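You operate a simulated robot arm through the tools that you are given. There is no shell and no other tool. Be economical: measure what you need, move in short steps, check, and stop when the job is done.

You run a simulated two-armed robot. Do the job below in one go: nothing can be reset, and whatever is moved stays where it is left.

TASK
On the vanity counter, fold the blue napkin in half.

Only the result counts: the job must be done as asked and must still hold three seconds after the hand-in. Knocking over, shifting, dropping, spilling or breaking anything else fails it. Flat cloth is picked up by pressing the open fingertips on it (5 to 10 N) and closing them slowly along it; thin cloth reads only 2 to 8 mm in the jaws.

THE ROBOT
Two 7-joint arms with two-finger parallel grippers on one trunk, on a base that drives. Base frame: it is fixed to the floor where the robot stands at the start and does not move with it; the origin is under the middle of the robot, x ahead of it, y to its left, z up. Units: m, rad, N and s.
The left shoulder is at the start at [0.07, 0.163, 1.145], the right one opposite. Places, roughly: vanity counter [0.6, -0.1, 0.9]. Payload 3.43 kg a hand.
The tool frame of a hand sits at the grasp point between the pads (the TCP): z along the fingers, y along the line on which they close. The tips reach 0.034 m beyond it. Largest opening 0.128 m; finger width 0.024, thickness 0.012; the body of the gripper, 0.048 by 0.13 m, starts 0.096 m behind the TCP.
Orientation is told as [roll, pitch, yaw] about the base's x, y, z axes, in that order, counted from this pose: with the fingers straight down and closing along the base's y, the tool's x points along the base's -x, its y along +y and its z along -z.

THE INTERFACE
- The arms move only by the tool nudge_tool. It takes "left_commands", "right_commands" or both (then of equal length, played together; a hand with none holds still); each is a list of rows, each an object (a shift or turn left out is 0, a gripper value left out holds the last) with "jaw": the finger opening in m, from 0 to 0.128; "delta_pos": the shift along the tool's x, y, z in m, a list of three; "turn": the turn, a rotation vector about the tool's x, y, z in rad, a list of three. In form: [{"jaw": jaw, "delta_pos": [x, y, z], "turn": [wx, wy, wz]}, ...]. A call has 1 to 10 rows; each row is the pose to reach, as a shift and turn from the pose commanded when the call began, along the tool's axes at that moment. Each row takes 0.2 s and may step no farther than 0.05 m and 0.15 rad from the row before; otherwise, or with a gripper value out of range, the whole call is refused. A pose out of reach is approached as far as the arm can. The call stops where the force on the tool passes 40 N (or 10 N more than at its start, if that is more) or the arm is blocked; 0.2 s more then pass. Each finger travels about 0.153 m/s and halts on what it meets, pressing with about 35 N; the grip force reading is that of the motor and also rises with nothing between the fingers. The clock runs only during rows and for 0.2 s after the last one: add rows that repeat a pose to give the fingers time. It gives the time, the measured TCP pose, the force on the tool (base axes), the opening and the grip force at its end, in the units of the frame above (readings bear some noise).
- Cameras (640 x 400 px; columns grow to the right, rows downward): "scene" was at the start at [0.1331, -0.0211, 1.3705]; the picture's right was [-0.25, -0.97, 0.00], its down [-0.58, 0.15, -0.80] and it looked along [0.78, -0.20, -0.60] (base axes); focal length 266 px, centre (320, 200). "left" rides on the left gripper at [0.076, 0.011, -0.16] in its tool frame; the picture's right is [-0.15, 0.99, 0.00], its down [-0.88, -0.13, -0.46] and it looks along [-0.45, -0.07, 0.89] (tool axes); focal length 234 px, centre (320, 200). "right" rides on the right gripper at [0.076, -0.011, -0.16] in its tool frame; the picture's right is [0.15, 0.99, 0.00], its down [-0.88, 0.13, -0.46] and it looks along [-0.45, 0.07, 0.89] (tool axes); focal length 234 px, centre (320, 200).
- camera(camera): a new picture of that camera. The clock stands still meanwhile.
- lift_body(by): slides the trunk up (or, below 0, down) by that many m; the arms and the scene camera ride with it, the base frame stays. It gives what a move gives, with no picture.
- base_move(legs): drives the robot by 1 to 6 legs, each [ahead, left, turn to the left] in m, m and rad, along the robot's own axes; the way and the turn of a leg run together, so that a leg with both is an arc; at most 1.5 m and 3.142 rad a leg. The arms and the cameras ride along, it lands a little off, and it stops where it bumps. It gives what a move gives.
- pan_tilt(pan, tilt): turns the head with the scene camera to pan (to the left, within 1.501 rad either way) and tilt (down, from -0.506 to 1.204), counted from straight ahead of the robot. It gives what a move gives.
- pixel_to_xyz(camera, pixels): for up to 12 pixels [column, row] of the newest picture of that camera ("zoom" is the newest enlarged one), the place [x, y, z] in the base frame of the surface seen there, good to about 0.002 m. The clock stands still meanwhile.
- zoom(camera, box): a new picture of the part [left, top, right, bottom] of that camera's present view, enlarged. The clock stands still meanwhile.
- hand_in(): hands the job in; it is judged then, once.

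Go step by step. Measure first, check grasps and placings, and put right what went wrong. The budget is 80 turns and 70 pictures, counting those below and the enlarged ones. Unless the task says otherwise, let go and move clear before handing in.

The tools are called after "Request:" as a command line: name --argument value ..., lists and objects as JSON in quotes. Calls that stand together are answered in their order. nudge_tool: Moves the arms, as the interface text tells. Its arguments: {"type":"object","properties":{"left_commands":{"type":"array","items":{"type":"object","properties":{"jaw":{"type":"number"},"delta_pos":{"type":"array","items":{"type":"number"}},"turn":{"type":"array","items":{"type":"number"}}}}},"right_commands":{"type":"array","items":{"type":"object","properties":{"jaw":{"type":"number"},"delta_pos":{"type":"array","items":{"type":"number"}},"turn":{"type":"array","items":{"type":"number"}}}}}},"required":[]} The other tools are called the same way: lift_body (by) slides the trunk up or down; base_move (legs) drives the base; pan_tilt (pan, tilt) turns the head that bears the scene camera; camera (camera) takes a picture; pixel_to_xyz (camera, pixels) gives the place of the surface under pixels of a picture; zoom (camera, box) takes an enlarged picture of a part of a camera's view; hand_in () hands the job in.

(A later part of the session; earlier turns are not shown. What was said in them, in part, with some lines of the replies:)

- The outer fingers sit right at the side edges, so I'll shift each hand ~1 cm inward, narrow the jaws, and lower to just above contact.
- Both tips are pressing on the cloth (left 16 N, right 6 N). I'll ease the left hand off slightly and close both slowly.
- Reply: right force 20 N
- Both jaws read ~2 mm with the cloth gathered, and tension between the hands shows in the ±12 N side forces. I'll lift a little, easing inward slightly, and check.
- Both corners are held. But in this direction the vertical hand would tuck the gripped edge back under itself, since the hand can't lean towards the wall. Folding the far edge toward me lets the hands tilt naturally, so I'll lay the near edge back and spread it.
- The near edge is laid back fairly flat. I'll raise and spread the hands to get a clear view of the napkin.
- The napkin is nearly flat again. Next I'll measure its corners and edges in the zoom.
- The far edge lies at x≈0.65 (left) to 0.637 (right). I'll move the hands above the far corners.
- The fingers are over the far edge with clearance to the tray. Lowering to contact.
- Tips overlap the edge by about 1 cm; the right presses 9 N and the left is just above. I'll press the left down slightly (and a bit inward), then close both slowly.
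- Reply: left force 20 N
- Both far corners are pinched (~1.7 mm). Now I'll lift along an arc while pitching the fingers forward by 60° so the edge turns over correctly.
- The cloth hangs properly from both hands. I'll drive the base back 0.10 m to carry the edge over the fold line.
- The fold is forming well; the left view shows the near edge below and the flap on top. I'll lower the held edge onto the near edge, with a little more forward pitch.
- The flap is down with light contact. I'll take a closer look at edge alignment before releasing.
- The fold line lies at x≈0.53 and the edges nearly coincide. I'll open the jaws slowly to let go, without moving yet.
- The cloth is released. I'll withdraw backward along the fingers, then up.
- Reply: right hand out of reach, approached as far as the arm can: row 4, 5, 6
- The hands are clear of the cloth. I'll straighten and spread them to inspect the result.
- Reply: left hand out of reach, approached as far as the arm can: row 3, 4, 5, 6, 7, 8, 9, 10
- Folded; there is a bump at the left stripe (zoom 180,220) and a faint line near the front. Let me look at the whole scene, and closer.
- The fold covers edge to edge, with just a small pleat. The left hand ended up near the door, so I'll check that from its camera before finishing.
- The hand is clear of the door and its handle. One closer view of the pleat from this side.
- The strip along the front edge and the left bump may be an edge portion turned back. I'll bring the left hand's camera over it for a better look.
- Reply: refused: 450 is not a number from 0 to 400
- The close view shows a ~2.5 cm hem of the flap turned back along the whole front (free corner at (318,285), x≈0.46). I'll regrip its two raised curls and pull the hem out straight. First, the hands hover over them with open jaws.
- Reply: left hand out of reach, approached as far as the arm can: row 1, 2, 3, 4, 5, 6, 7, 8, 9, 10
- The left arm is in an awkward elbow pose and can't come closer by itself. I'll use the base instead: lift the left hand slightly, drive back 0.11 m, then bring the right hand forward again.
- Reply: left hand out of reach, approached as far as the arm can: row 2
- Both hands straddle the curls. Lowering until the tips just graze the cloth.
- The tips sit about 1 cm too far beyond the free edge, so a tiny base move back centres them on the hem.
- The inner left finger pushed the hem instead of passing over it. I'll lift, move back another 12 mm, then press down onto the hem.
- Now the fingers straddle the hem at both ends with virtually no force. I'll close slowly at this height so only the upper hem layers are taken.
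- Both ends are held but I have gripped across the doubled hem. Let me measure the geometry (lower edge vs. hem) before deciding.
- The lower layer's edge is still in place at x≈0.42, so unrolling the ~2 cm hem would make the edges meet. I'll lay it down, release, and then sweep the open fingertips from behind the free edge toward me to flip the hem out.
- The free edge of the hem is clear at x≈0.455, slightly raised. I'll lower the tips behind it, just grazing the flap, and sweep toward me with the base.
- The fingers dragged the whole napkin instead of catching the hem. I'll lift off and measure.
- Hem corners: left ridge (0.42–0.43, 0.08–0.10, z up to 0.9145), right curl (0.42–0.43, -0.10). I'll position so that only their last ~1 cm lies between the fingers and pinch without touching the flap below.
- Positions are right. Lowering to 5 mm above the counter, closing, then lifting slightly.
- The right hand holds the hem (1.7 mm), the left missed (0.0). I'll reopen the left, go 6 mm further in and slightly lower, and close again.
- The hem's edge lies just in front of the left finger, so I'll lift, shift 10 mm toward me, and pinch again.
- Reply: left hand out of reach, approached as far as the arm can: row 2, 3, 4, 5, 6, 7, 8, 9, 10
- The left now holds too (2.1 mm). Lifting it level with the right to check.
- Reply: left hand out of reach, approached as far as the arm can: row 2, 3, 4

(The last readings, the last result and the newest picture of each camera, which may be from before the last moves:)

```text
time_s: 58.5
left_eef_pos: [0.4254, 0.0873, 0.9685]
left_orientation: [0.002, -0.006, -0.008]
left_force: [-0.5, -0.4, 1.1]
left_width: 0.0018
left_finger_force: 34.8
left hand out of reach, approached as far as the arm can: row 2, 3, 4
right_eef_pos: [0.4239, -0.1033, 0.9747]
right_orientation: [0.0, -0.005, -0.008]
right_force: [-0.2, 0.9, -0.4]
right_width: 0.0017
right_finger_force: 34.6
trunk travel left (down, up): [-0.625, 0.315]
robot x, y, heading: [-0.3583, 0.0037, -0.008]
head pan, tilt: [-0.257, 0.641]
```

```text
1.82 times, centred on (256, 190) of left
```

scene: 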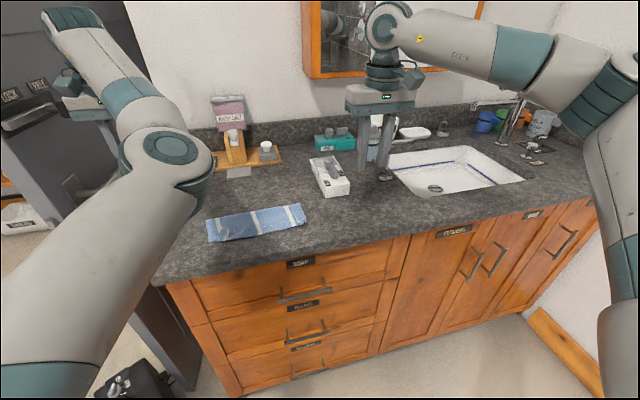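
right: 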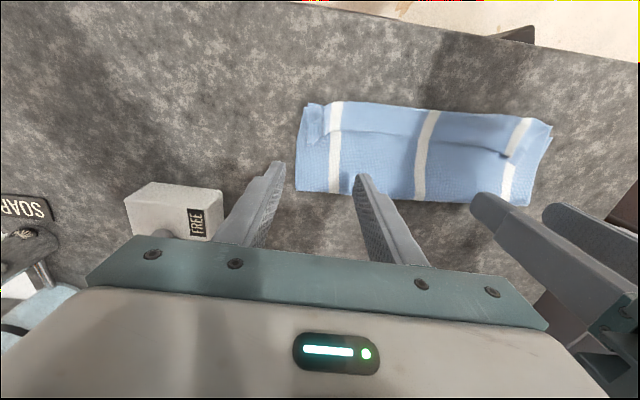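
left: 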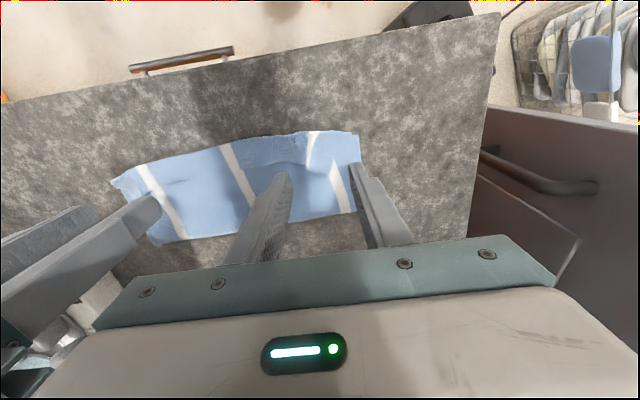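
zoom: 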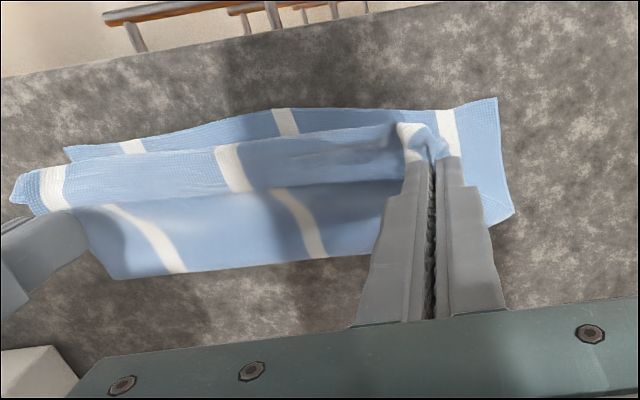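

Both ends are lifted. I'll draw them toward me 38 mm with the base so the flap is pulled taut and the hem unrolls, then lower.

Request:
base_move --legs '[[-0.038, 0, 0]]'

Request:
zoom --camera "left" --box '[80, 80, 432, 300]'

Request:
pixel_to_xyz --camera "zoom" --pixels '[[300, 130], [240, 160], [200, 200], [300, 250], [200, 270], [490, 110], [505, 210], [330, 160], [330, 200], [120, 150]]'

```text
time_s: 59.3
left_eef_pos: [0.3906, 0.0883, 0.9689]
left_orientation: [-0.002, -0.004, -0.008]
left_force: [0.3, 1.0, -0.6]
left_width: 0.0018
left_finger_force: 34.7
right_eef_pos: [0.3876, -0.1033, 0.9733]
right_orientation: [0.0, -0.004, -0.009]
right_force: [0.3, 1.3, -0.2]
right_width: 0.0019
right_finger_force: 35.1
trunk travel left (down, up): [-0.625, 0.315]
robot x, y, heading: [-0.3949, 0.0053, -0.009]
head pan, tilt: [-0.257, 0.641]
```

```text
1.82 times, centred on (256, 190) of left
```

zoom: 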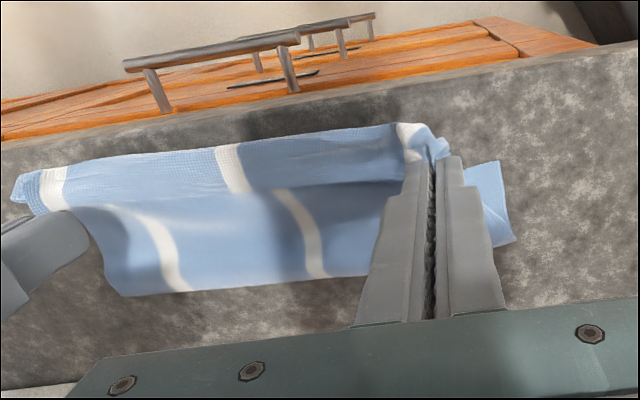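

```text
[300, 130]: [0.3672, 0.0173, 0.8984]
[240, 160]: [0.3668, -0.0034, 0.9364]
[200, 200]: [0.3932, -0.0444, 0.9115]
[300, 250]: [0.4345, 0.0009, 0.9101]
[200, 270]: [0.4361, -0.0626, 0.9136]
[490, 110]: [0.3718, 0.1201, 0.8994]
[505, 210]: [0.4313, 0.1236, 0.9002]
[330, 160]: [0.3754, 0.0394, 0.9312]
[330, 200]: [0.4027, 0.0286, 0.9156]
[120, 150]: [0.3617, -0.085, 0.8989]
```

The flap is slack and the whole napkin slid to the counter front (lower edge x≈0.365). Best is to restore it: carry the held edge back over, unfolding and dragging the napkin to its original spot, then redo the fold with a better release. First I'll raise and test whether the left can pitch.

Request:
nudge_tool --left_commands '[{"delta_pos": [0, 0, -0.015]}, {"delta_pos": [0, 0, -0.03], "turn": [0, -0.1, 0]}, {"delta_pos": [0, 0, -0.045], "turn": [0, -0.2, 0]}, {"delta_pos": [0, 0, -0.05], "turn": [0, -0.3, 0]}, {"delta_pos": [0, 0, -0.05], "turn": [0, -0.3, 0]}]' --right_commands '[{"delta_pos": [0, 0, -0.015]}, {"delta_pos": [0, 0, -0.03], "turn": [0, -0.1, 0]}, {"delta_pos": [0, 0, -0.04], "turn": [0, -0.2, 0]}, {"delta_pos": [0, 0, -0.045], "turn": [0, -0.3, 0]}, {"delta_pos": [0, 0, -0.045], "turn": [0, -0.3, 0]}]'

```text
time_s: 60.5
left_eef_pos: [0.3955, 0.0885, 1.0155]
left_orientation: [0.001, -0.307, -0.007]
left_force: [-0.7, 0.0, 0.0]
left_width: 0.0017
left_finger_force: 34.8
left hand out of reach, approached as far as the arm can: row 2, 3, 4, 5
right_eef_pos: [0.3845, -0.1031, 1.0194]
right_orientation: [0.0, -0.305, -0.01]
right_force: [0.0, 0.1, -0.2]
right_width: 0.0017
right_finger_force: 35.2
trunk travel left (down, up): [-0.625, 0.315]
robot x, y, heading: [-0.3949, 0.0055, -0.011]
head pan, tilt: [-0.257, 0.641]
```

Pitch works. Now I drive forward to unfold the flap over.

Request:
base_move --legs '[[0.13, 0, 0]]'

Request:
nudge_tool --left_commands '[{"delta_pos": [0, 0, 0.01], "turn": [0, 0.1, 0]}, {"delta_pos": [0, 0, 0.02], "turn": [0, 0.2, 0]}, {"delta_pos": [0, 0, 0.035], "turn": [0, 0.3, 0]}, {"delta_pos": [0, 0, 0.035], "turn": [0, 0.3, 0]}]' --right_commands '[{"delta_pos": [0, 0, 0.01], "turn": [0, 0.1, 0]}, {"delta_pos": [0, 0, 0.02], "turn": [0, 0.2, 0]}, {"delta_pos": [0, 0, 0.035], "turn": [0, 0.3, 0]}, {"delta_pos": [0, 0, 0.035], "turn": [0, 0.3, 0]}]'

Request:
base_move --legs '[[0.05, 0, 0]]'

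```text
time_s: 61.8
left_eef_pos: [0.5244, 0.0891, 1.0163]
left_orientation: [0.0, -0.305, -0.007]
left_force: [0.1, 1.3, -0.2]
left_width: 0.0019
left_finger_force: 35.3
right_eef_pos: [0.5147, -0.1024, 1.0198]
right_orientation: [0.0, -0.306, -0.007]
right_force: [-0.4, -0.1, 0.3]
right_width: 0.0014
right_finger_force: 34.8
trunk travel left (down, up): [-0.625, 0.315]
robot x, y, heading: [-0.2681, 0.0002, -0.008]
head pan, tilt: [-0.257, 0.641]
```

```text
time_s: 62.8
left_eef_pos: [0.5349, 0.0865, 0.9843]
left_orientation: [0.001, -0.005, -0.006]
left_force: [-0.5, 0.5, -0.8]
left_width: 0.0022
left_finger_force: 35.3
right_eef_pos: [0.5249, -0.1052, 0.986]
right_orientation: [-0.001, -0.004, -0.008]
right_force: [-0.3, -0.2, 0.0]
right_width: 0.0016
right_finger_force: 34.7
trunk travel left (down, up): [-0.625, 0.315]
robot x, y, heading: [-0.2661, 0.0034, -0.01]
head pan, tilt: [-0.257, 0.641]
```

```text
time_s: 63.7
left_eef_pos: [0.5831, 0.088, 0.9845]
left_orientation: [-0.001, -0.006, -0.009]
left_force: [0.4, 0.3, -0.6]
left_width: 0.002
left_finger_force: 34.4
right_eef_pos: [0.5735, -0.1027, 0.9864]
right_orientation: [0.0, -0.006, -0.008]
right_force: [0.0, -0.7, -0.2]
right_width: 0.0016
right_finger_force: 35.3
trunk travel left (down, up): [-0.625, 0.315]
robot x, y, heading: [-0.2151, 0.0011, -0.004]
head pan, tilt: [-0.257, 0.641]
```

Now lower to near the counter and drag the napkin forward to its original place.

Request:
nudge_tool --left_commands '[{"delta_pos": [0, 0, 0.015]}, {"delta_pos": [0, 0, 0.03]}, {"delta_pos": [0, 0, 0.044]}, {"delta_pos": [0, 0, 0.044]}]' --right_commands '[{"delta_pos": [0, 0, 0.015]}, {"delta_pos": [0, 0, 0.03]}, {"delta_pos": [0, 0, 0.046]}, {"delta_pos": [0, 0, 0.046]}]'

Request:
base_move --legs '[[0.06, 0, 0]]'

Request:
camera --camera "left"

Request:
pixel_to_xyz --camera "left" --pixels '[[320, 100], [250, 60], [150, 80], [300, 40], [200, 150], [340, 150]]'

```text
time_s: 64.7
left_eef_pos: [0.585, 0.0883, 0.94]
left_orientation: [0.0, -0.008, -0.007]
left_force: [-0.7, -0.8, 0.2]
left_width: 0.0015
left_finger_force: 35.2
right_eef_pos: [0.5733, -0.1026, 0.941]
right_orientation: [0.001, -0.005, -0.006]
right_force: [-0.2, 0.2, 0.2]
right_width: 0.002
right_finger_force: 34.7
trunk travel left (down, up): [-0.625, 0.315]
robot x, y, heading: [-0.2154, 0.0014, -0.008]
head pan, tilt: [-0.257, 0.641]
```

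```text
time_s: 65.7
left_eef_pos: [0.6448, 0.0877, 0.9389]
left_orientation: [-0.001, -0.005, -0.008]
left_force: [-0.4, -0.5, 1.6]
left_width: 0.002
left_finger_force: 35.2
right_eef_pos: [0.6338, -0.1036, 0.9409]
right_orientation: [0.001, -0.003, -0.008]
right_force: [0.1, 0.5, 0.2]
right_width: 0.0015
right_finger_force: 34.9
trunk travel left (down, up): [-0.625, 0.315]
robot x, y, heading: [-0.1561, 0.0052, -0.006]
head pan, tilt: [-0.257, 0.641]
```

```text
6 pictures are left
```

left: 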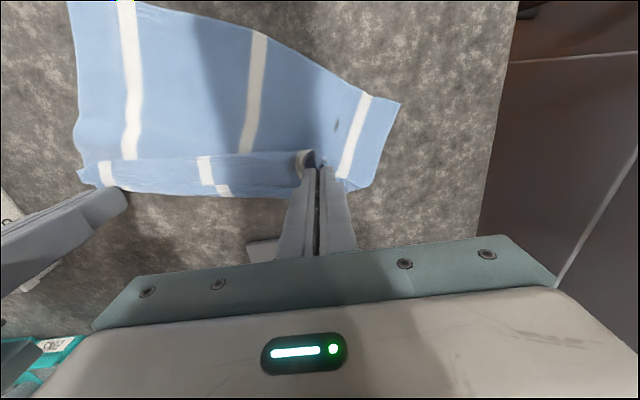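

```text
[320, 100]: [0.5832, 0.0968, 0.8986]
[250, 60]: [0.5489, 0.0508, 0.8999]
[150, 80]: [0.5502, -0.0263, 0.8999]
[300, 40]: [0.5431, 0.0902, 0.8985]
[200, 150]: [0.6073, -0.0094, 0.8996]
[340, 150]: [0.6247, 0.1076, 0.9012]
```

The left hand evidently also caught the lower layer and pulled it along. I'll release both, raise them, and look at the whole from the scene camera.

Request:
nudge_tool --left_commands '[{"jaw": 0.015}, {"jaw": 0.03}, {"jaw": 0.03}, {"delta_pos": [0, 0, -0.03]}, {"delta_pos": [0, 0.01, -0.07]}, {"delta_pos": [0, 0.03, -0.11]}, {"delta_pos": [0, 0.05, -0.15]}, {"delta_pos": [0, 0.07, -0.17]}, {"delta_pos": [0, 0.08, -0.17]}, {"delta_pos": [0, 0.08, -0.17]}]' --right_commands '[{"jaw": 0.015}, {"jaw": 0.03}, {"jaw": 0.03}, {"delta_pos": [0, 0, -0.03]}, {"delta_pos": [0, 0, -0.07]}, {"delta_pos": [0, -0.03, -0.11]}, {"delta_pos": [0, -0.06, -0.14]}, {"delta_pos": [0, -0.1, -0.16]}, {"delta_pos": [0, -0.14, -0.16]}, {"delta_pos": [0, -0.16, -0.16]}]'

Request:
zoom --camera "scene" --box '[110, 130, 430, 330]'

```text
time_s: 67.9
left_eef_pos: [0.6435, 0.1668, 1.1082]
left_orientation: [-0.001, -0.006, -0.007]
left_force: [0.0, 0.4, 0.2]
left_width: 0.0299
left_finger_force: 0.2
right_eef_pos: [0.6309, -0.2636, 1.0993]
right_orientation: [0.0, -0.006, -0.006]
right_force: [-0.1, 0.1, -0.1]
right_width: 0.0301
right_finger_force: 0.0
trunk travel left (down, up): [-0.625, 0.315]
robot x, y, heading: [-0.1575, 0.0011, -0.007]
head pan, tilt: [-0.257, 0.641]
```

```text
2.00 times, centred on (270, 230) of scene
```

zoom: 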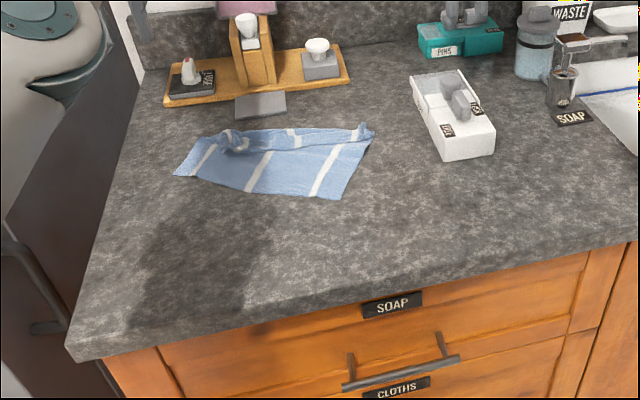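

Request:
pixel_to_xyz --camera "zoom" --pixels '[[177, 174], [340, 198], [370, 128], [210, 137], [232, 132], [240, 145], [290, 130], [290, 145], [245, 190], [355, 135], [300, 165], [365, 140]]'

Request:
pixel_to_xyz --camera "zoom" --pixels '[[220, 130], [230, 140], [225, 150], [250, 135], [250, 150], [270, 130], [270, 148], [320, 128], [320, 142], [340, 128], [340, 142], [360, 150]]'

```text
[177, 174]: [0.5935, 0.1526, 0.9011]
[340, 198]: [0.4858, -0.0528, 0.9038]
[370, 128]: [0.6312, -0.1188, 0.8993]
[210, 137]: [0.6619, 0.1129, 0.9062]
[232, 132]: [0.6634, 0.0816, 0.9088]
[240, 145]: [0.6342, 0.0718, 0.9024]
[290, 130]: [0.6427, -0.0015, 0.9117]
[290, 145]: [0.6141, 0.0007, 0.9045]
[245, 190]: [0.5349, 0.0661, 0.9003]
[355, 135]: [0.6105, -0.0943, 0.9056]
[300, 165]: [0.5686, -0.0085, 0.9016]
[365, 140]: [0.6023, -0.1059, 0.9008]
```

```text
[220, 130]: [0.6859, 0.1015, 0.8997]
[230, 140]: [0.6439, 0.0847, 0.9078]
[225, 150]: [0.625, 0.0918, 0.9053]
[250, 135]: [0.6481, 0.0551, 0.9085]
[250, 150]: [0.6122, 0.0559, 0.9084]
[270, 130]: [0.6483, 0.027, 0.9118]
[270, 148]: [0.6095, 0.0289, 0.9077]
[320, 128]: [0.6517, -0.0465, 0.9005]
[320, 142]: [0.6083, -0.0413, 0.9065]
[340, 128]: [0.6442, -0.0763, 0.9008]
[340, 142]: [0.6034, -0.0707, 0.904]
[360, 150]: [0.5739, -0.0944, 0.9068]
```

Clear view: the near edge is intact from (0.594, 0.153) to (0.486, -0.053), ~0.23 m long; only the far side is bunched. New plan: grip that near edge at both ends, lift until the napkin hangs and unfurls, then lay it down folded using trunk (z) and base (x) motion, which gives the natural edge orientation. First, I hover over the grip points with the tools yawed to the edge.

Request:
base_move --legs '[[-0.06, 0, 0]]'

Request:
nudge_tool --left_commands '[{"jaw": 0.036, "delta_pos": [0, -0.01, 0], "turn": [0, 0, 0.08]}, {"delta_pos": [0, -0.02, 0], "turn": [0, 0, 0.16]}, {"delta_pos": [0, -0.03, 0], "turn": [0, 0, 0.24]}, {"delta_pos": [0, -0.045, 0], "turn": [0, 0, 0.32]}, {"delta_pos": [0, -0.045, 0.03], "turn": [0, 0, 0.4]}, {"delta_pos": [0, -0.045, 0.06], "turn": [0, 0, 0.48]}, {"delta_pos": [0, -0.045, 0.09], "turn": [0, 0, 0.48]}, {"delta_pos": [0, -0.045, 0.12], "turn": [0, 0, 0.48]}, {"delta_pos": [0, -0.045, 0.14], "turn": [0, 0, 0.48]}, {"delta_pos": [0, -0.045, 0.14], "turn": [0, 0, 0.48]}]' --right_commands '[{"jaw": 0.036, "delta_pos": [0.01, 0.04, 0], "turn": [0, 0, 0.08]}, {"delta_pos": [0.02, 0.08, 0], "turn": [0, 0, 0.16]}, {"delta_pos": [0.03, 0.12, 0], "turn": [0, 0, 0.24]}, {"delta_pos": [0.04, 0.16, 0], "turn": [0, 0, 0.32]}, {"delta_pos": [0.055, 0.2, 0.01], "turn": [0, 0, 0.4]}, {"delta_pos": [0.064, 0.2336, 0.03], "turn": [0, 0, 0.48]}, {"delta_pos": [0.064, 0.2336, 0.07], "turn": [0, 0, 0.48]}, {"delta_pos": [0.064, 0.2336, 0.11], "turn": [0, 0, 0.48]}, {"delta_pos": [0.064, 0.2336, 0.131], "turn": [0, 0, 0.48]}, {"delta_pos": [0.064, 0.2336, 0.131], "turn": [0, 0, 0.48]}]'

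Request:
nudge_tool --left_commands '[{}, {}]'

```text
time_s: 68.9
left_eef_pos: [0.585, 0.1678, 1.108]
left_orientation: [-0.002, -0.003, -0.008]
left_force: [1.0, -0.4, 0.6]
left_width: 0.03
left_finger_force: 0.0
right_eef_pos: [0.5728, -0.2636, 1.0992]
right_orientation: [0.0, -0.002, -0.006]
right_force: [-0.4, -0.2, 0.2]
right_width: 0.0301
right_finger_force: 0.1
trunk travel left (down, up): [-0.625, 0.315]
robot x, y, heading: [-0.2156, 0.0007, -0.004]
head pan, tilt: [-0.257, 0.641]
```

```text
time_s: 71.1
left_eef_pos: [0.5851, 0.1232, 0.9691]
left_orientation: [0.003, -0.004, -0.488]
left_force: [-0.3, 0.0, 0.0]
left_width: 0.036
left_finger_force: 0.1
right_eef_pos: [0.5092, -0.0304, 0.9678]
right_orientation: [0.003, -0.004, -0.486]
right_force: [-0.1, 0.0, 0.9]
right_width: 0.0363
right_finger_force: 0.0
trunk travel left (down, up): [-0.625, 0.315]
robot x, y, heading: [-0.2151, 0.0001, -0.007]
head pan, tilt: [-0.257, 0.641]
```

```text
time_s: 71.7
left_eef_pos: [0.5852, 0.1225, 0.9691]
left_orientation: [0.001, -0.006, -0.486]
left_force: [-0.6, -0.8, 0.7]
left_width: 0.0359
left_finger_force: 0.1
right_eef_pos: [0.5101, -0.0296, 0.9683]
right_orientation: [0.0, -0.005, -0.487]
right_force: [0.2, 0.0, 0.1]
right_width: 0.0359
right_finger_force: 0.1
trunk travel left (down, up): [-0.625, 0.315]
robot x, y, heading: [-0.2146, 0.0016, -0.007]
head pan, tilt: [-0.257, 0.641]
```

Request:
nudge_tool --left_commands '[{"delta_pos": [0, 0, 0.015]}, {"delta_pos": [0, 0, 0.028]}, {"delta_pos": [0, 0, 0.0343]}, {"delta_pos": [0, 0, 0.0343]}, {"delta_pos": [0, 0, 0.0343]}]' --right_commands '[{"delta_pos": [0, 0, 0.015]}, {"delta_pos": [0, 0, 0.028]}, {"delta_pos": [0, 0, 0.0335]}, {"delta_pos": [0, 0, 0.0335]}, {"delta_pos": [0, 0, 0.0335]}]'

```text
time_s: 72.9
left_eef_pos: [0.585, 0.1215, 0.9359]
left_orientation: [0.003, -0.005, -0.489]
left_force: [0.5, -0.5, 1.4]
left_width: 0.0359
left_finger_force: 0.0
right_eef_pos: [0.5097, -0.0303, 0.935]
right_orientation: [0.003, -0.006, -0.486]
right_force: [0.5, 0.8, 2.8]
right_width: 0.0359
right_finger_force: 0.1
trunk travel left (down, up): [-0.625, 0.315]
robot x, y, heading: [-0.2184, 0.0026, -0.008]
head pan, tilt: [-0.257, 0.641]
```

Both tips touch lightly (1–3 N). I'll press ~0.6 mm more and close slowly.

Request:
nudge_tool --left_commands '[{"delta_pos": [0, 0, 0.0008]}, {"jaw": 0.031, "delta_pos": [0, 0, 0.0008]}, {"jaw": 0.026, "delta_pos": [0, 0, 0.0008]}, {"jaw": 0.021, "delta_pos": [0, 0, 0.0008]}, {"jaw": 0.016, "delta_pos": [0, 0, 0.0008]}, {"jaw": 0.011, "delta_pos": [0, 0, 0.0008]}, {"jaw": 0.006, "delta_pos": [0, 0, 0.0008]}, {"jaw": 0.0, "delta_pos": [0, 0, 0.0008]}, {"jaw": 0.0, "delta_pos": [0, 0, 0.0008]}]' --right_commands '[{"delta_pos": [0, 0, 0.0005]}, {"jaw": 0.031, "delta_pos": [0, 0, 0.0005]}, {"jaw": 0.026, "delta_pos": [0, 0, 0.0005]}, {"jaw": 0.021, "delta_pos": [0, 0, 0.0005]}, {"jaw": 0.016, "delta_pos": [0, 0, 0.0005]}, {"jaw": 0.011, "delta_pos": [0, 0, 0.0005]}, {"jaw": 0.006, "delta_pos": [0, 0, 0.0005]}, {"jaw": 0.0, "delta_pos": [0, 0, 0.0005]}, {"jaw": 0.0, "delta_pos": [0, 0, 0.0005]}]'

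```text
time_s: 74.9
left_eef_pos: [0.5858, 0.1218, 0.936]
left_orientation: [0.003, -0.004, -0.487]
left_force: [-1.0, -3.1, 0.9]
left_width: 0.0018
left_finger_force: 34.7
right_eef_pos: [0.5094, -0.0293, 0.9364]
right_orientation: [0.004, -0.004, -0.488]
right_force: [1.2, 1.4, 11.9]
right_width: 0.0001
right_finger_force: 33.1
trunk travel left (down, up): [-0.625, 0.315]
robot x, y, heading: [-0.2208, 0.0025, -0.004]
head pan, tilt: [-0.257, 0.641]
```

Left holds, right missed. Retry right: reopen, shift 6 mm deeper into the cloth, and press a bit more.

Request:
nudge_tool --right_commands '[{"delta_pos": [0, 0, -0.012]}, {"jaw": 0.036, "delta_pos": [-0.007, 0, -0.012]}, {"delta_pos": [-0.007, 0, -0.012]}, {"delta_pos": [-0.007, 0, -0.004]}, {"delta_pos": [-0.007, 0, 0.0005]}, {"delta_pos": [-0.007, 0, 0.0005]}]'

```text
time_s: 76.3
left_eef_pos: [0.5849, 0.1225, 0.9356]
left_orientation: [0.002, -0.006, -0.487]
left_force: [1.2, 1.1, 6.0]
left_width: 0.0017
left_finger_force: 35.2
right_eef_pos: [0.5154, -0.0336, 0.9354]
right_orientation: [0.004, -0.005, -0.486]
right_force: [0.8, 1.0, 4.3]
right_width: 0.0359
right_finger_force: 0.1
trunk travel left (down, up): [-0.625, 0.315]
robot x, y, heading: [-0.217, 0.0021, -0.006]
head pan, tilt: [-0.257, 0.641]
```

Request:
nudge_tool --right_commands '[{"delta_pos": [0, 0, 0.0005]}, {"jaw": 0.031, "delta_pos": [0, 0, 0.0005]}, {"jaw": 0.026, "delta_pos": [0, 0, 0.0005]}, {"jaw": 0.021, "delta_pos": [0, 0, 0.0005]}, {"jaw": 0.016, "delta_pos": [0, 0, 0.0005]}, {"jaw": 0.011, "delta_pos": [0, 0, 0.0005]}, {"jaw": 0.006, "delta_pos": [0, 0, 0.0005]}, {"jaw": 0.0, "delta_pos": [0, 0, 0.0005]}, {"jaw": 0.0, "delta_pos": [0, 0, 0.0005]}]'

```text
time_s: 78.3
left_eef_pos: [0.5829, 0.1215, 0.9356]
left_orientation: [0.002, -0.006, -0.487]
left_force: [-4.8, -9.6, 0.1]
left_width: 0.0017
left_finger_force: 35.1
right_eef_pos: [0.5153, -0.0322, 0.9371]
right_orientation: [0.005, -0.006, -0.487]
right_force: [6.5, 8.3, 22.3]
right_width: 0.0044
right_finger_force: 35.0
trunk travel left (down, up): [-0.625, 0.315]
robot x, y, heading: [-0.2185, 0.0046, -0.007]
head pan, tilt: [-0.257, 0.641]
```

Both hold now (1.7 and 4.4 mm). I'll lift with the trunk so the napkin hangs free, and look.

Request:
lift_body --by 0.27

Request:
camera --camera "scene"

```text
time_s: 81.0
left_eef_pos: [0.5838, 0.1217, 1.2055]
left_orientation: [0.003, -0.003, -0.486]
left_force: [-4.1, -10.5, -0.9]
left_width: 0.0017
left_finger_force: 35.2
right_eef_pos: [0.5168, -0.0333, 1.2035]
right_orientation: [0.003, -0.002, -0.485]
right_force: [5.4, 10.3, 0.1]
right_width: 0.003
right_finger_force: 34.7
trunk travel left (down, up): [-0.895, 0.045]
robot x, y, heading: [-0.2176, -0.0016, -0.011]
head pan, tilt: [-0.257, 0.641]
```

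```text
4 pictures are left
```

scene: 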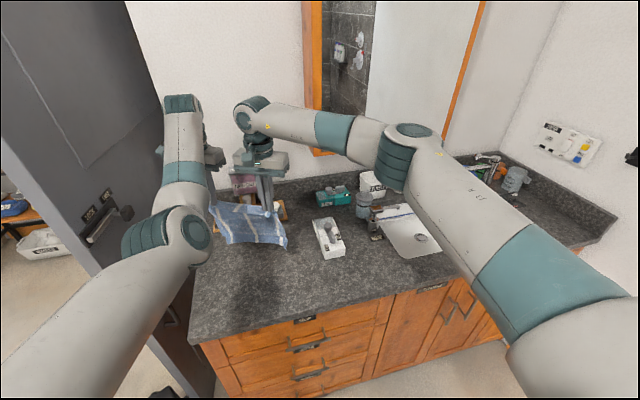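

Request:
pixel_to_xyz --camera "scene" --pixels '[[215, 207], [225, 242], [250, 242], [284, 245], [275, 225], [270, 212], [240, 215], [250, 230], [284, 240], [232, 225], [240, 240], [265, 240]]'

```text
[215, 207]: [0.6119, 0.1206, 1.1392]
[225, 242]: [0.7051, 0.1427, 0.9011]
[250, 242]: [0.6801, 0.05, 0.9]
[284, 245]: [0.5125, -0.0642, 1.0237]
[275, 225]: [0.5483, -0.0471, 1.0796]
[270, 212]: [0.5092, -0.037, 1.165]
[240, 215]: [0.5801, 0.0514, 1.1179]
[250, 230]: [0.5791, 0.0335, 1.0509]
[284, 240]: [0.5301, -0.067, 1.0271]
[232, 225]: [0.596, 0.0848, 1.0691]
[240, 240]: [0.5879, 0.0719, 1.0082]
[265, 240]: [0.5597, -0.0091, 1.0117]
```

Request:
zoom --camera "scene" --box '[190, 160, 318, 260]'

Request:
pixel_to_xyz --camera "zoom" --pixels '[[110, 180], [200, 180], [300, 180], [150, 250], [250, 250], [350, 250], [180, 320], [250, 320], [330, 330], [420, 330], [460, 330], [380, 330]]'

```text
4.00 times, centred on (254, 210) of scene
```

zoom: 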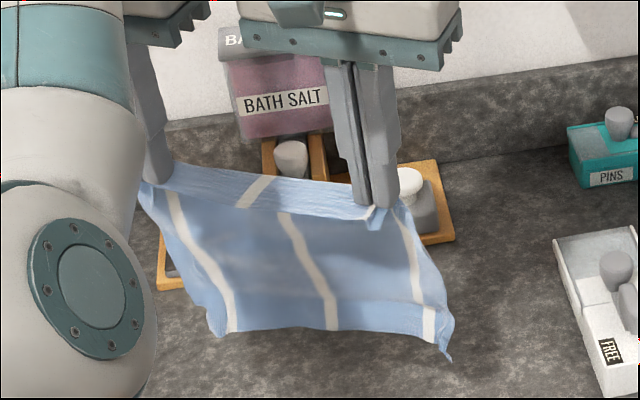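

```text
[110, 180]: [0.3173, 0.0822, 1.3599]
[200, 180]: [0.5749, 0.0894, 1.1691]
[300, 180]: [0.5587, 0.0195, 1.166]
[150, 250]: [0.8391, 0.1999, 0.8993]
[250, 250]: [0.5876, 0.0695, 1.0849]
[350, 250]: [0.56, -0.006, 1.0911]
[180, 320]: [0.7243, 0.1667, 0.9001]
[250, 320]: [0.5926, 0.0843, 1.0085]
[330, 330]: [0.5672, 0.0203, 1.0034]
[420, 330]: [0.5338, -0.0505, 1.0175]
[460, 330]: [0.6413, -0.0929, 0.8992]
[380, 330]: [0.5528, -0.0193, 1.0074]
```

The napkin hangs fully unfurled from both hands; the bottom edge is at z≈1.0. I'll work along the cloth's normal n=(0.885,-0.464): back off 8 cm for space, lower until the bottom edge touches, and lay the lower half while moving along +n.

Request:
base_move --legs '[[-0.08, 0, 0]]'

Request:
lift_body --by -0.105

Request:
lift_body --by -0.015

Request:
base_move --legs '[[0.0265, -0.0139, 0]]'

Request:
lift_body --by -0.03

Request:
base_move --legs '[[0.031, -0.0162, 0]]'

Request:
zoom --camera "scene" --box '[170, 140, 330, 260]'

```text
time_s: 82.1
left_eef_pos: [0.5122, 0.1231, 1.199]
left_orientation: [0.0, 0.0, -0.486]
left_force: [-5.1, -10.3, -0.6]
left_width: 0.0018
left_finger_force: 35.0
right_eef_pos: [0.4439, -0.0325, 1.1993]
right_orientation: [0.0, -0.002, -0.487]
right_force: [4.4, 10.5, 1.5]
right_width: 0.0028
right_finger_force: 35.0
trunk travel left (down, up): [-0.895, 0.045]
robot x, y, heading: [-0.2941, -0.0019, -0.007]
head pan, tilt: [-0.257, 0.641]
```

```text
time_s: 83.4
left_eef_pos: [0.5063, 0.1226, 1.0994]
left_orientation: [0.001, -0.005, -0.487]
left_force: [-5.7, -10.1, 0.2]
left_width: 0.0017
left_finger_force: 35.2
right_eef_pos: [0.4365, -0.0311, 1.0992]
right_orientation: [0.003, -0.004, -0.488]
right_force: [4.8, 9.4, 0.3]
right_width: 0.0025
right_finger_force: 35.1
trunk travel left (down, up): [-0.79, 0.15]
robot x, y, heading: [-0.2941, -0.0014, -0.003]
head pan, tilt: [-0.257, 0.641]
```

```text
time_s: 84.1
left_eef_pos: [0.5063, 0.1215, 1.0842]
left_orientation: [0.002, -0.004, -0.487]
left_force: [-5.5, -10.3, -0.5]
left_width: 0.0018
left_finger_force: 34.7
right_eef_pos: [0.4373, -0.0335, 1.0837]
right_orientation: [0.001, -0.005, -0.486]
right_force: [4.3, 11.1, 0.9]
right_width: 0.0024
right_finger_force: 35.2
trunk travel left (down, up): [-0.775, 0.165]
robot x, y, heading: [-0.2953, 0.0037, -0.005]
head pan, tilt: [-0.257, 0.641]
```

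```text
time_s: 84.9
left_eef_pos: [0.528, 0.1114, 1.0878]
left_orientation: [0.002, -0.008, -0.486]
left_force: [-6.0, -9.8, 0.9]
left_width: 0.0017
left_finger_force: 35.2
right_eef_pos: [0.4596, -0.0434, 1.0872]
right_orientation: [0.004, -0.007, -0.485]
right_force: [4.0, 11.2, 1.0]
right_width: 0.0026
right_finger_force: 35.4
trunk travel left (down, up): [-0.775, 0.165]
robot x, y, heading: [-0.271, -0.0089, -0.007]
head pan, tilt: [-0.257, 0.641]
```

```text
time_s: 85.7
left_eef_pos: [0.5324, 0.1089, 1.0541]
left_orientation: [0.001, -0.002, -0.487]
left_force: [-3.6, -9.1, -0.6]
left_width: 0.0018
left_finger_force: 34.1
right_eef_pos: [0.4639, -0.0442, 1.0535]
right_orientation: [0.004, -0.005, -0.485]
right_force: [4.4, 7.8, -0.3]
right_width: 0.0024
right_finger_force: 35.0
trunk travel left (down, up): [-0.745, 0.195]
robot x, y, heading: [-0.2684, -0.0112, -0.005]
head pan, tilt: [-0.257, 0.641]
```

```text
time_s: 86.5
left_eef_pos: [0.558, 0.0958, 1.0576]
left_orientation: [0.002, -0.008, -0.485]
left_force: [-5.1, -8.4, -0.2]
left_width: 0.0015
left_finger_force: 35.0
right_eef_pos: [0.4893, -0.0572, 1.0569]
right_orientation: [0.003, -0.009, -0.483]
right_force: [3.9, 9.2, 0.4]
right_width: 0.0027
right_finger_force: 35.2
trunk travel left (down, up): [-0.745, 0.195]
robot x, y, heading: [-0.239, -0.0315, -0.004]
head pan, tilt: [-0.257, 0.641]
```

```text
3.33 times, centred on (250, 200) of scene
```

zoom: 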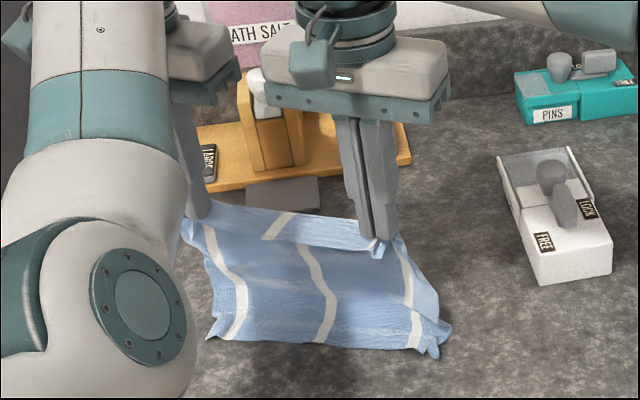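

Request:
pixel_to_xyz --camera "zoom" --pixels '[[218, 338], [320, 343], [410, 348], [435, 352], [450, 325], [240, 290], [320, 300], [410, 310], [300, 225], [310, 255], [380, 250], [240, 240]]'

```text
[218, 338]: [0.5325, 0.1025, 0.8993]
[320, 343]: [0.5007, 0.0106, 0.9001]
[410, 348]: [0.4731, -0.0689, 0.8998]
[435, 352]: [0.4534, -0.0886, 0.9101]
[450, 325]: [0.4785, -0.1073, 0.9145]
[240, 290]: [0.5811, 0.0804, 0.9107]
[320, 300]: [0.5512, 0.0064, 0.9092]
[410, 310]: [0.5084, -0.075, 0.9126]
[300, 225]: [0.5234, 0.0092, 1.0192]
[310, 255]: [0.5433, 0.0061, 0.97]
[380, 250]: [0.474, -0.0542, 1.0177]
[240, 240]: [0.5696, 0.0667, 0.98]
```

It's going as planned: the bottom edge lies at s≈0.437 and ~5 cm is laid. Continue along +n and lower so half is laid, leaving the rest standing.

Request:
base_move --legs '[[0.0354, -0.0186, 0]]'

Request:
lift_body --by -0.03

Request:
base_move --legs '[[0.0354, -0.0186, 0]]'

Request:
lift_body --by -0.02

```text
time_s: 87.4
left_eef_pos: [0.5929, 0.0763, 1.0561]
left_orientation: [0.002, -0.009, -0.485]
left_force: [-4.3, -8.6, -0.3]
left_width: 0.0015
left_finger_force: 35.0
right_eef_pos: [0.5255, -0.0744, 1.0572]
right_orientation: [0.004, -0.01, -0.479]
right_force: [3.8, 7.7, 0.4]
right_width: 0.0023
right_finger_force: 34.9
trunk travel left (down, up): [-0.745, 0.195]
robot x, y, heading: [-0.2037, -0.0477, -0.011]
head pan, tilt: [-0.257, 0.641]
```

```text
time_s: 88.1
left_eef_pos: [0.5972, 0.0768, 1.0243]
left_orientation: [0.001, -0.003, -0.487]
left_force: [-3.1, -7.0, -0.2]
left_width: 0.0015
left_finger_force: 35.0
right_eef_pos: [0.5288, -0.0763, 1.0246]
right_orientation: [0.006, -0.004, -0.479]
right_force: [4.5, 7.6, 0.0]
right_width: 0.0023
right_finger_force: 34.8
trunk travel left (down, up): [-0.715, 0.225]
robot x, y, heading: [-0.2021, -0.0446, -0.006]
head pan, tilt: [-0.257, 0.641]
```

```text
time_s: 89.0
left_eef_pos: [0.628, 0.0601, 1.0274]
left_orientation: [0.0, -0.01, -0.483]
left_force: [-3.7, -6.2, 0.9]
left_width: 0.0018
left_finger_force: 35.1
right_eef_pos: [0.559, -0.0909, 1.0271]
right_orientation: [0.003, -0.008, -0.479]
right_force: [3.7, 7.3, -0.1]
right_width: 0.0025
right_finger_force: 35.1
trunk travel left (down, up): [-0.715, 0.225]
robot x, y, heading: [-0.167, -0.064, -0.002]
head pan, tilt: [-0.257, 0.641]
```

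```text
time_s: 89.7
left_eef_pos: [0.6314, 0.0578, 1.0034]
left_orientation: [0.001, -0.003, -0.484]
left_force: [-2.3, -7.0, -0.4]
left_width: 0.0017
left_finger_force: 35.0
right_eef_pos: [0.5626, -0.0927, 1.0051]
right_orientation: [0.005, -0.003, -0.478]
right_force: [3.1, 6.2, -0.5]
right_width: 0.0024
right_finger_force: 35.2
trunk travel left (down, up): [-0.695, 0.245]
robot x, y, heading: [-0.1709, -0.0617, -0.007]
head pan, tilt: [-0.257, 0.641]
```

Half is laid and ~7 cm stands up to the grips at s≈0.536. Now bring the held edge back along −n over the lower half, lowering in stages.

Request:
lift_body --by -0.015

Request:
base_move --legs '[[-0.0265, 0.0139, 0]]'

Request:
lift_body --by -0.009

Request:
base_move --legs '[[-0.0235, 0.0123, 0]]'

Request:
lift_body --by -0.025

```text
time_s: 90.3
left_eef_pos: [0.6296, 0.0589, 0.9896]
left_orientation: [0.003, -0.005, -0.483]
left_force: [-4.2, -7.7, -0.8]
left_width: 0.0019
left_finger_force: 35.2
right_eef_pos: [0.5616, -0.0921, 0.9908]
right_orientation: [0.006, -0.005, -0.48]
right_force: [3.1, 6.7, 0.5]
right_width: 0.0025
right_finger_force: 35.2
trunk travel left (down, up): [-0.68, 0.26]
robot x, y, heading: [-0.171, -0.0653, -0.004]
head pan, tilt: [-0.257, 0.641]
```

```text
time_s: 91.2
left_eef_pos: [0.6083, 0.072, 0.987]
left_orientation: [-0.001, -0.001, -0.484]
left_force: [-3.9, -8.0, -0.3]
left_width: 0.0018
left_finger_force: 35.0
right_eef_pos: [0.5407, -0.0803, 0.9866]
right_orientation: [0.004, -0.003, -0.48]
right_force: [3.9, 6.8, 0.2]
right_width: 0.0025
right_finger_force: 35.2
trunk travel left (down, up): [-0.68, 0.26]
robot x, y, heading: [-0.1972, -0.0497, -0.005]
head pan, tilt: [-0.257, 0.641]
```

```text
time_s: 91.7
left_eef_pos: [0.6055, 0.0714, 0.9798]
left_orientation: [0.0, -0.003, -0.484]
left_force: [-3.0, -6.6, -0.4]
left_width: 0.0018
left_finger_force: 35.6
right_eef_pos: [0.537, -0.0795, 0.9813]
right_orientation: [0.006, -0.006, -0.48]
right_force: [3.3, 6.6, -0.1]
right_width: 0.0021
right_finger_force: 35.2
trunk travel left (down, up): [-0.671, 0.269]
robot x, y, heading: [-0.1958, -0.0513, -0.004]
head pan, tilt: [-0.257, 0.641]
```

```text
time_s: 92.5
left_eef_pos: [0.5836, 0.0827, 0.9775]
left_orientation: [0.002, -0.002, -0.484]
left_force: [-2.8, -7.7, -1.7]
left_width: 0.002
left_finger_force: 34.7
right_eef_pos: [0.5159, -0.0689, 0.9794]
right_orientation: [0.006, -0.002, -0.482]
right_force: [3.9, 6.1, 0.2]
right_width: 0.0022
right_finger_force: 35.1
trunk travel left (down, up): [-0.671, 0.269]
robot x, y, heading: [-0.2217, -0.038, -0.005]
head pan, tilt: [-0.257, 0.641]
```

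```text
time_s: 93.3
left_eef_pos: [0.5821, 0.0845, 0.9564]
left_orientation: [0.0, -0.006, -0.486]
left_force: [-3.9, -6.4, 0.3]
left_width: 0.0014
left_finger_force: 34.9
right_eef_pos: [0.5126, -0.0679, 0.9576]
right_orientation: [0.005, -0.006, -0.48]
right_force: [3.0, 6.3, 0.8]
right_width: 0.0025
right_finger_force: 35.0
trunk travel left (down, up): [-0.646, 0.294]
robot x, y, heading: [-0.2181, -0.0388, -0.004]
head pan, tilt: [-0.257, 0.641]
```

The grips are at s≈0.48, 2 cm above. Lower to near contact and check the front edge before letting go.

Request:
lift_body --by -0.013

Request:
zoom --camera "left" --box '[40, 40, 424, 280]'

Request:
pixel_to_xyz --camera "zoom" --pixels '[[200, 100], [300, 100], [400, 100], [200, 150], [300, 150], [400, 150], [200, 200], [300, 200], [500, 150], [500, 200], [100, 150], [250, 250]]'

```text
time_s: 93.9
left_eef_pos: [0.5823, 0.0836, 0.9427]
left_orientation: [0.0, -0.006, -0.485]
left_force: [-3.2, -7.0, 0.0]
left_width: 0.0018
left_finger_force: 35.5
right_eef_pos: [0.5135, -0.0674, 0.9434]
right_orientation: [0.006, -0.003, -0.482]
right_force: [3.4, 7.0, 0.0]
right_width: 0.0022
right_finger_force: 34.9
trunk travel left (down, up): [-0.633, 0.307]
robot x, y, heading: [-0.2199, -0.036, -0.006]
head pan, tilt: [-0.257, 0.641]
```

```text
1.67 times, centred on (232, 160) of left
```

zoom: 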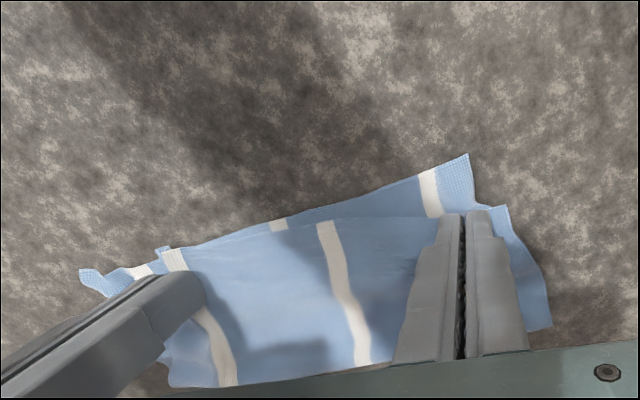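

```text
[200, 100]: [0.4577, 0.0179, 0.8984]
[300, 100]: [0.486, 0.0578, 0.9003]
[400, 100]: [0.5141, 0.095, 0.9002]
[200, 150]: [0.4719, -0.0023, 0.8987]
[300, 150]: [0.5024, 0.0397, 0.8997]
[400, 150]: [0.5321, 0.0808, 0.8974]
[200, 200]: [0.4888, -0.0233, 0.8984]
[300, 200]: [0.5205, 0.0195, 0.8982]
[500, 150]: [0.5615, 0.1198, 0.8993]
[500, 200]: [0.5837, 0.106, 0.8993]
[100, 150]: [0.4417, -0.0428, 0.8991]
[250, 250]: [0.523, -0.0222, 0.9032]
```

Request:
pixel_to_xyz --camera "zoom" --pixels '[[466, 160], [380, 193], [400, 222], [330, 215], [320, 226], [280, 222], [200, 242], [200, 252], [90, 275], [160, 252], [545, 325], [500, 212]]'

Request:
pixel_to_xyz --camera "zoom" --pixels '[[250, 383], [175, 380], [350, 365], [540, 300], [470, 205], [440, 205], [230, 300], [300, 300], [370, 280], [300, 350]]'

```text
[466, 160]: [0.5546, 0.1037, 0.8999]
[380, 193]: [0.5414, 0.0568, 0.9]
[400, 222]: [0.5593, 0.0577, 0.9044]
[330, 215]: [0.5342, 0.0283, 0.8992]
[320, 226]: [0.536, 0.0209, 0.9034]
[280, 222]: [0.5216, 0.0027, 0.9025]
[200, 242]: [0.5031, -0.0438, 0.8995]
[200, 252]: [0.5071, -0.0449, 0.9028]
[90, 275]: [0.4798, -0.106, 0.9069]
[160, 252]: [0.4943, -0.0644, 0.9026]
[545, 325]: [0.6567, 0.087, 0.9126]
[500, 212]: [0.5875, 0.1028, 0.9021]
```

```text
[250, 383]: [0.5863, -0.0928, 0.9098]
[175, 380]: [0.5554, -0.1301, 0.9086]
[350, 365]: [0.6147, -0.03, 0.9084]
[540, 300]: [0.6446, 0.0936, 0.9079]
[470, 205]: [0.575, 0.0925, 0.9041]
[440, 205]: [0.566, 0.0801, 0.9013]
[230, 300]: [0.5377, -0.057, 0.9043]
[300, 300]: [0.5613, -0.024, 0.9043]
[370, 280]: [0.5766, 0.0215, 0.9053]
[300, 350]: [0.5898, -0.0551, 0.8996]
```

The edges nearly coincide (lower edge s≈0.44–0.47, upper ≈0.465), but depth accounting suggests the held edge's tail is tucked beneath by ~2 cm. I'll raise the grips 4.5 cm to free the tail and lower again while moving along +n so it drags out flat.

Request:
nudge_tool --left_commands '[{"delta_pos": [0, 0, -0.02]}, {"delta_pos": [0.004, 0, -0.045]}, {"delta_pos": [0.006, 0, -0.045]}, {"delta_pos": [0.006, 0, -0.035]}, {"delta_pos": [0, 0, -0.024]}, {"delta_pos": [-0.006, 0, -0.016]}, {"delta_pos": [-0.011, 0, -0.009]}, {"delta_pos": [-0.015, 0, -0.003]}, {"delta_pos": [-0.017, 0, 0]}, {"delta_pos": [-0.017, 0, 0]}]' --right_commands '[{"delta_pos": [0.004, 0, -0.02]}, {"delta_pos": [0.008, 0, -0.045]}, {"delta_pos": [0.01, 0, -0.045]}, {"delta_pos": [0.01, 0, -0.035]}, {"delta_pos": [0.002, 0, -0.024]}, {"delta_pos": [-0.006, 0, -0.016]}, {"delta_pos": [-0.012, 0, -0.009]}, {"delta_pos": [-0.017, 0, -0.003]}, {"delta_pos": [-0.019, 0, 0]}, {"delta_pos": [-0.019, 0, 0]}]'

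```text
time_s: 96.1
left_eef_pos: [0.5973, 0.0764, 0.942]
left_orientation: [0.0, -0.005, -0.485]
left_force: [-3.7, -7.1, -0.3]
left_width: 0.0019
left_finger_force: 34.9
right_eef_pos: [0.5305, -0.0764, 0.9435]
right_orientation: [0.005, -0.003, -0.48]
right_force: [3.3, 6.9, 0.3]
right_width: 0.0024
right_finger_force: 34.8
trunk travel left (down, up): [-0.633, 0.307]
robot x, y, heading: [-0.2194, -0.0398, 0.0]
head pan, tilt: [-0.257, 0.641]
```

Now release slowly, rise straight up, and spread the hands aside to look.

Request:
nudge_tool --left_commands '[{"delta_pos": [0, 0, 0.003]}, {"jaw": 0.012, "delta_pos": [0, 0, 0.003]}, {"jaw": 0.024, "delta_pos": [0, 0, 0.003]}, {"jaw": 0.036, "delta_pos": [0, 0, 0.003]}, {"jaw": 0.036, "delta_pos": [0, 0, 0.003]}, {"delta_pos": [0, 0, -0.015]}, {"delta_pos": [0, 0, -0.05]}, {"delta_pos": [0, 0, -0.09]}, {"delta_pos": [0, 0, -0.13]}, {"delta_pos": [0, 0, -0.14]}]' --right_commands '[{"delta_pos": [0, 0, 0.003]}, {"jaw": 0.012, "delta_pos": [0, 0, 0.003]}, {"jaw": 0.024, "delta_pos": [0, 0, 0.003]}, {"jaw": 0.036, "delta_pos": [0, 0, 0.003]}, {"jaw": 0.036, "delta_pos": [0, 0, 0.003]}, {"delta_pos": [0, 0, -0.015]}, {"delta_pos": [0, 0, -0.05]}, {"delta_pos": [0, 0, -0.09]}, {"delta_pos": [0, 0, -0.13]}, {"delta_pos": [0, 0, -0.16]}]'

Request:
nudge_tool --left_commands '[{"delta_pos": [0, 0.03, 0]}, {"delta_pos": [0, 0.06, 0]}, {"delta_pos": [0, 0.09, 0]}, {"delta_pos": [0, 0.09, 0]}, {"delta_pos": [0, 0.09, 0]}]' --right_commands '[{"delta_pos": [0, -0.045, 0]}, {"delta_pos": [0, -0.09, 0]}, {"delta_pos": [0, -0.135, 0]}, {"delta_pos": [0, -0.18, 0]}, {"delta_pos": [0, -0.18, 0]}]'

Request:
zoom --camera "scene" --box '[200, 170, 344, 260]'

```text
time_s: 98.3
left_eef_pos: [0.5922, 0.0769, 1.0806]
left_orientation: [-0.001, -0.005, -0.486]
left_force: [0.0, -1.0, 0.0]
left_width: 0.0359
left_finger_force: 0.1
left hand out of reach, approached as far as the arm can: row 9, 10
right_eef_pos: [0.5298, -0.0768, 1.1031]
right_orientation: [0.005, -0.003, -0.481]
right_force: [-0.3, 0.4, 0.4]
right_width: 0.036
right_finger_force: 0.1
trunk travel left (down, up): [-0.633, 0.307]
robot x, y, heading: [-0.2195, -0.0456, -0.006]
head pan, tilt: [-0.257, 0.641]
```

```text
time_s: 99.5
left_eef_pos: [0.6026, 0.1596, 1.0761]
left_orientation: [-0.002, -0.005, -0.485]
left_force: [0.1, 0.0, -0.8]
left_width: 0.0362
left_finger_force: 0.1
left hand out of reach, approached as far as the arm can: row 1, 2, 3, 4, 5
right_eef_pos: [0.4458, -0.2341, 1.1007]
right_orientation: [0.002, -0.007, -0.481]
right_force: [0.3, 0.9, 0.0]
right_width: 0.036
right_finger_force: 0.1
trunk travel left (down, up): [-0.633, 0.307]
robot x, y, heading: [-0.2208, -0.0374, -0.011]
head pan, tilt: [-0.257, 0.641]
```

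```text
4.44 times, centred on (272, 215) of scene
```

zoom: 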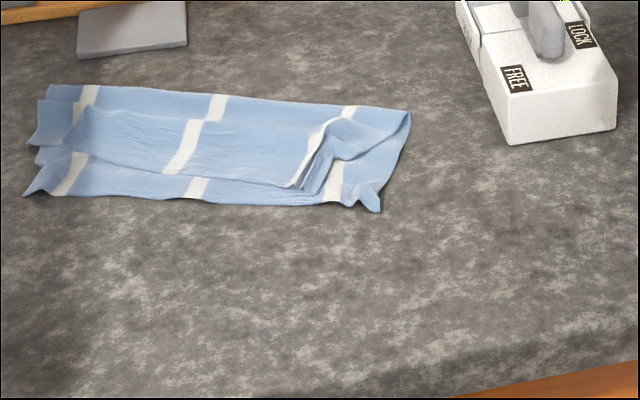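

Request:
pixel_to_xyz --camera "zoom" --pixels '[[25, 192], [200, 199], [330, 203], [375, 208], [165, 172], [280, 184], [90, 152], [205, 118], [120, 113], [250, 97], [405, 115], [52, 88]]'

Request:
pixel_to_xyz --camera "zoom" --pixels '[[200, 126], [200, 112], [200, 150], [200, 170], [200, 185], [120, 120], [120, 145], [120, 170], [320, 130], [320, 170], [350, 150], [370, 180]]'

```text
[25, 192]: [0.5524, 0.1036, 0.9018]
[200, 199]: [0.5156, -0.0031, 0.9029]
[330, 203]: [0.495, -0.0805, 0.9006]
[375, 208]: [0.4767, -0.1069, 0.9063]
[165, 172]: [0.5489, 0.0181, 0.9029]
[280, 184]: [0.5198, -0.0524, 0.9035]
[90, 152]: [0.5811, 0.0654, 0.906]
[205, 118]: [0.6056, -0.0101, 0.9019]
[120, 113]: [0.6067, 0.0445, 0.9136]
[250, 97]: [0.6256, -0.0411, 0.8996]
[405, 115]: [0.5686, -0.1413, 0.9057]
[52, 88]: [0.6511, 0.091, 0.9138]
```

```text
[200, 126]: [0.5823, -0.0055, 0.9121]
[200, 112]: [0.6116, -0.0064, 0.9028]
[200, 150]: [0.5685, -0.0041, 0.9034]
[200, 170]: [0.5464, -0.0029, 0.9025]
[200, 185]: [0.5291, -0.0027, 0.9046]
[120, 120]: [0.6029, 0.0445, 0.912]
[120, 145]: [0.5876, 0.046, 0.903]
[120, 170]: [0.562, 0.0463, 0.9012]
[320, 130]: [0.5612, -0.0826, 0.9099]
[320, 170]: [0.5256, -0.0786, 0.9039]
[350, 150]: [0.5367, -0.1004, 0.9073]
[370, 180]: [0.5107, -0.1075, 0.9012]
```

The pictures are used up, but the measured points show the fold is genuine (layers sum to ~0.21 m, no tucked hem); the left of the top edge is ~3 cm short because of a ripple. I'll correct just that: bring the left hand back above its release point (reading the poses).

Request:
nudge_tool --left_commands '[{"jaw": 0.036, "delta_pos": [-0.01, -0.025, 0]}, {"delta_pos": [-0.02, -0.05, 0]}, {"delta_pos": [-0.03, -0.076, 0]}, {"delta_pos": [-0.03, -0.076, 0.03]}, {"delta_pos": [-0.03, -0.076, 0.06]}, {"delta_pos": [-0.03, -0.076, 0.09]}, {"delta_pos": [-0.03, -0.076, 0.1]}, {"delta_pos": [-0.03, -0.076, 0.1]}, {"delta_pos": [-0.03, -0.076, 0.1]}]'

```text
time_s: 101.5
left_eef_pos: [0.5948, 0.0749, 0.9788]
left_orientation: [-0.001, -0.003, -0.485]
left_force: [0.3, -0.5, -0.1]
left_width: 0.0361
left_finger_force: 0.0
right_eef_pos: [0.4456, -0.2376, 1.1014]
right_orientation: [0.006, -0.003, -0.482]
right_force: [0.7, -0.2, -0.5]
right_width: 0.0358
right_finger_force: 0.0
trunk travel left (down, up): [-0.633, 0.307]
robot x, y, heading: [-0.2197, -0.0392, -0.006]
head pan, tilt: [-0.257, 0.641]
```

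Above the spot (s≈0.491). Lower to just over the lower layer and close.

Request:
nudge_tool --left_commands '[{"delta_pos": [0, 0, 0.02]}, {"delta_pos": [0, 0, 0.035]}, {"delta_pos": [0, 0, 0.041]}, {"delta_pos": [0, 0, 0.041]}, {"jaw": 0.028, "delta_pos": [0, 0, 0.041]}, {"jaw": 0.02, "delta_pos": [0, 0, 0.041]}, {"jaw": 0.012, "delta_pos": [0, 0, 0.041]}, {"jaw": 0.005, "delta_pos": [0, 0, 0.041]}, {"jaw": 0, "delta_pos": [0, 0, 0.041]}, {"jaw": 0, "delta_pos": [0, 0, 0.041]}]'

```text
time_s: 103.7
left_eef_pos: [0.5958, 0.0743, 0.9374]
left_orientation: [0.0, -0.004, -0.487]
left_force: [0.6, -0.6, 0.2]
left_width: 0.0018
left_finger_force: 35.1
right_eef_pos: [0.4464, -0.238, 1.1017]
right_orientation: [0.004, -0.006, -0.482]
right_force: [0.1, -0.9, -0.8]
right_width: 0.0362
right_finger_force: 0.0
trunk travel left (down, up): [-0.633, 0.307]
robot x, y, heading: [-0.2176, -0.0377, -0.005]
head pan, tilt: [-0.257, 0.641]
```

Caught the raised top pleat (1.8 mm, no force). Lift 12 mm, pull 28 mm along −n, lower, and release.

Request:
nudge_tool --left_commands '[{"delta_pos": [0, 0, -0.006]}, {"delta_pos": [0, 0, -0.012]}, {"delta_pos": [0, 0, -0.012]}]'

Request:
base_move --legs '[[-0.0248, 0.013, 0]]'

Request:
nudge_tool --left_commands '[{"delta_pos": [0, 0, 0.006]}, {"delta_pos": [0, 0, 0.011]}, {"jaw": 0.012, "delta_pos": [0, 0, 0.011]}, {"jaw": 0.024, "delta_pos": [0, 0, 0.011]}, {"jaw": 0.038, "delta_pos": [0, 0, 0.011]}, {"delta_pos": [0, 0, 0.011]}, {"delta_pos": [0, 0, -0.01]}, {"delta_pos": [0, 0, -0.05]}, {"delta_pos": [0, 0, -0.09]}, {"delta_pos": [0, 0, -0.12]}]'

```text
time_s: 104.5
left_eef_pos: [0.5949, 0.0742, 0.9492]
left_orientation: [-0.001, -0.005, -0.485]
left_force: [0.1, -0.4, -0.3]
left_width: 0.0018
left_finger_force: 34.8
right_eef_pos: [0.447, -0.2378, 1.1018]
right_orientation: [0.006, -0.003, -0.482]
right_force: [0.1, 0.7, 0.5]
right_width: 0.0355
right_finger_force: 0.1
trunk travel left (down, up): [-0.633, 0.307]
robot x, y, heading: [-0.2174, -0.0382, -0.001]
head pan, tilt: [-0.257, 0.641]
```

```text
time_s: 105.3
left_eef_pos: [0.5718, 0.087, 0.9477]
left_orientation: [-0.002, 0.0, -0.484]
left_force: [-0.2, -0.1, -0.6]
left_width: 0.0017
left_finger_force: 34.9
right_eef_pos: [0.4247, -0.2246, 1.0998]
right_orientation: [0.004, -0.001, -0.483]
right_force: [0.6, -0.1, 0.2]
right_width: 0.036
right_finger_force: 0.1
trunk travel left (down, up): [-0.633, 0.307]
robot x, y, heading: [-0.2434, -0.0273, -0.002]
head pan, tilt: [-0.257, 0.641]
```

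```text
time_s: 107.5
left_eef_pos: [0.568, 0.0882, 1.0699]
left_orientation: [0.0, -0.004, -0.485]
left_force: [0.2, 0.2, 0.2]
left_width: 0.0377
left_finger_force: 0.1
right_eef_pos: [0.4208, -0.2245, 1.1016]
right_orientation: [0.006, -0.006, -0.482]
right_force: [-0.7, -0.1, 0.5]
right_width: 0.036
right_finger_force: 0.0
trunk travel left (down, up): [-0.633, 0.307]
robot x, y, heading: [-0.2433, -0.0221, -0.005]
head pan, tilt: [-0.257, 0.641]
```

The left edge has been pulled into place and released, and both hands are open and well clear. With no pictures left, I'm handing in.

Request:
hand_in

```text
The job is handed in.
```

I folded the blue napkin roughly in half on the counter, but I handed it in without seeing the final state because all the pictures were used up.

- **Last picture:** it showed a real fold, with a few wrinkles and a pinched curl at the right end. The top edge was about 1 cm short on the right, 2 cm in the middle and 3 cm on the left.
- **Last correction:** I then pulled the left end of the top edge about 2.8 cm toward the lower edge. Only the arm readings back that up.
- **Position:** the napkin now sits at about 28° to the counter and has moved from where it started, after several attempts.
- **Surroundings:** I saw nothing else on the counter move, and both hands are open and clear.
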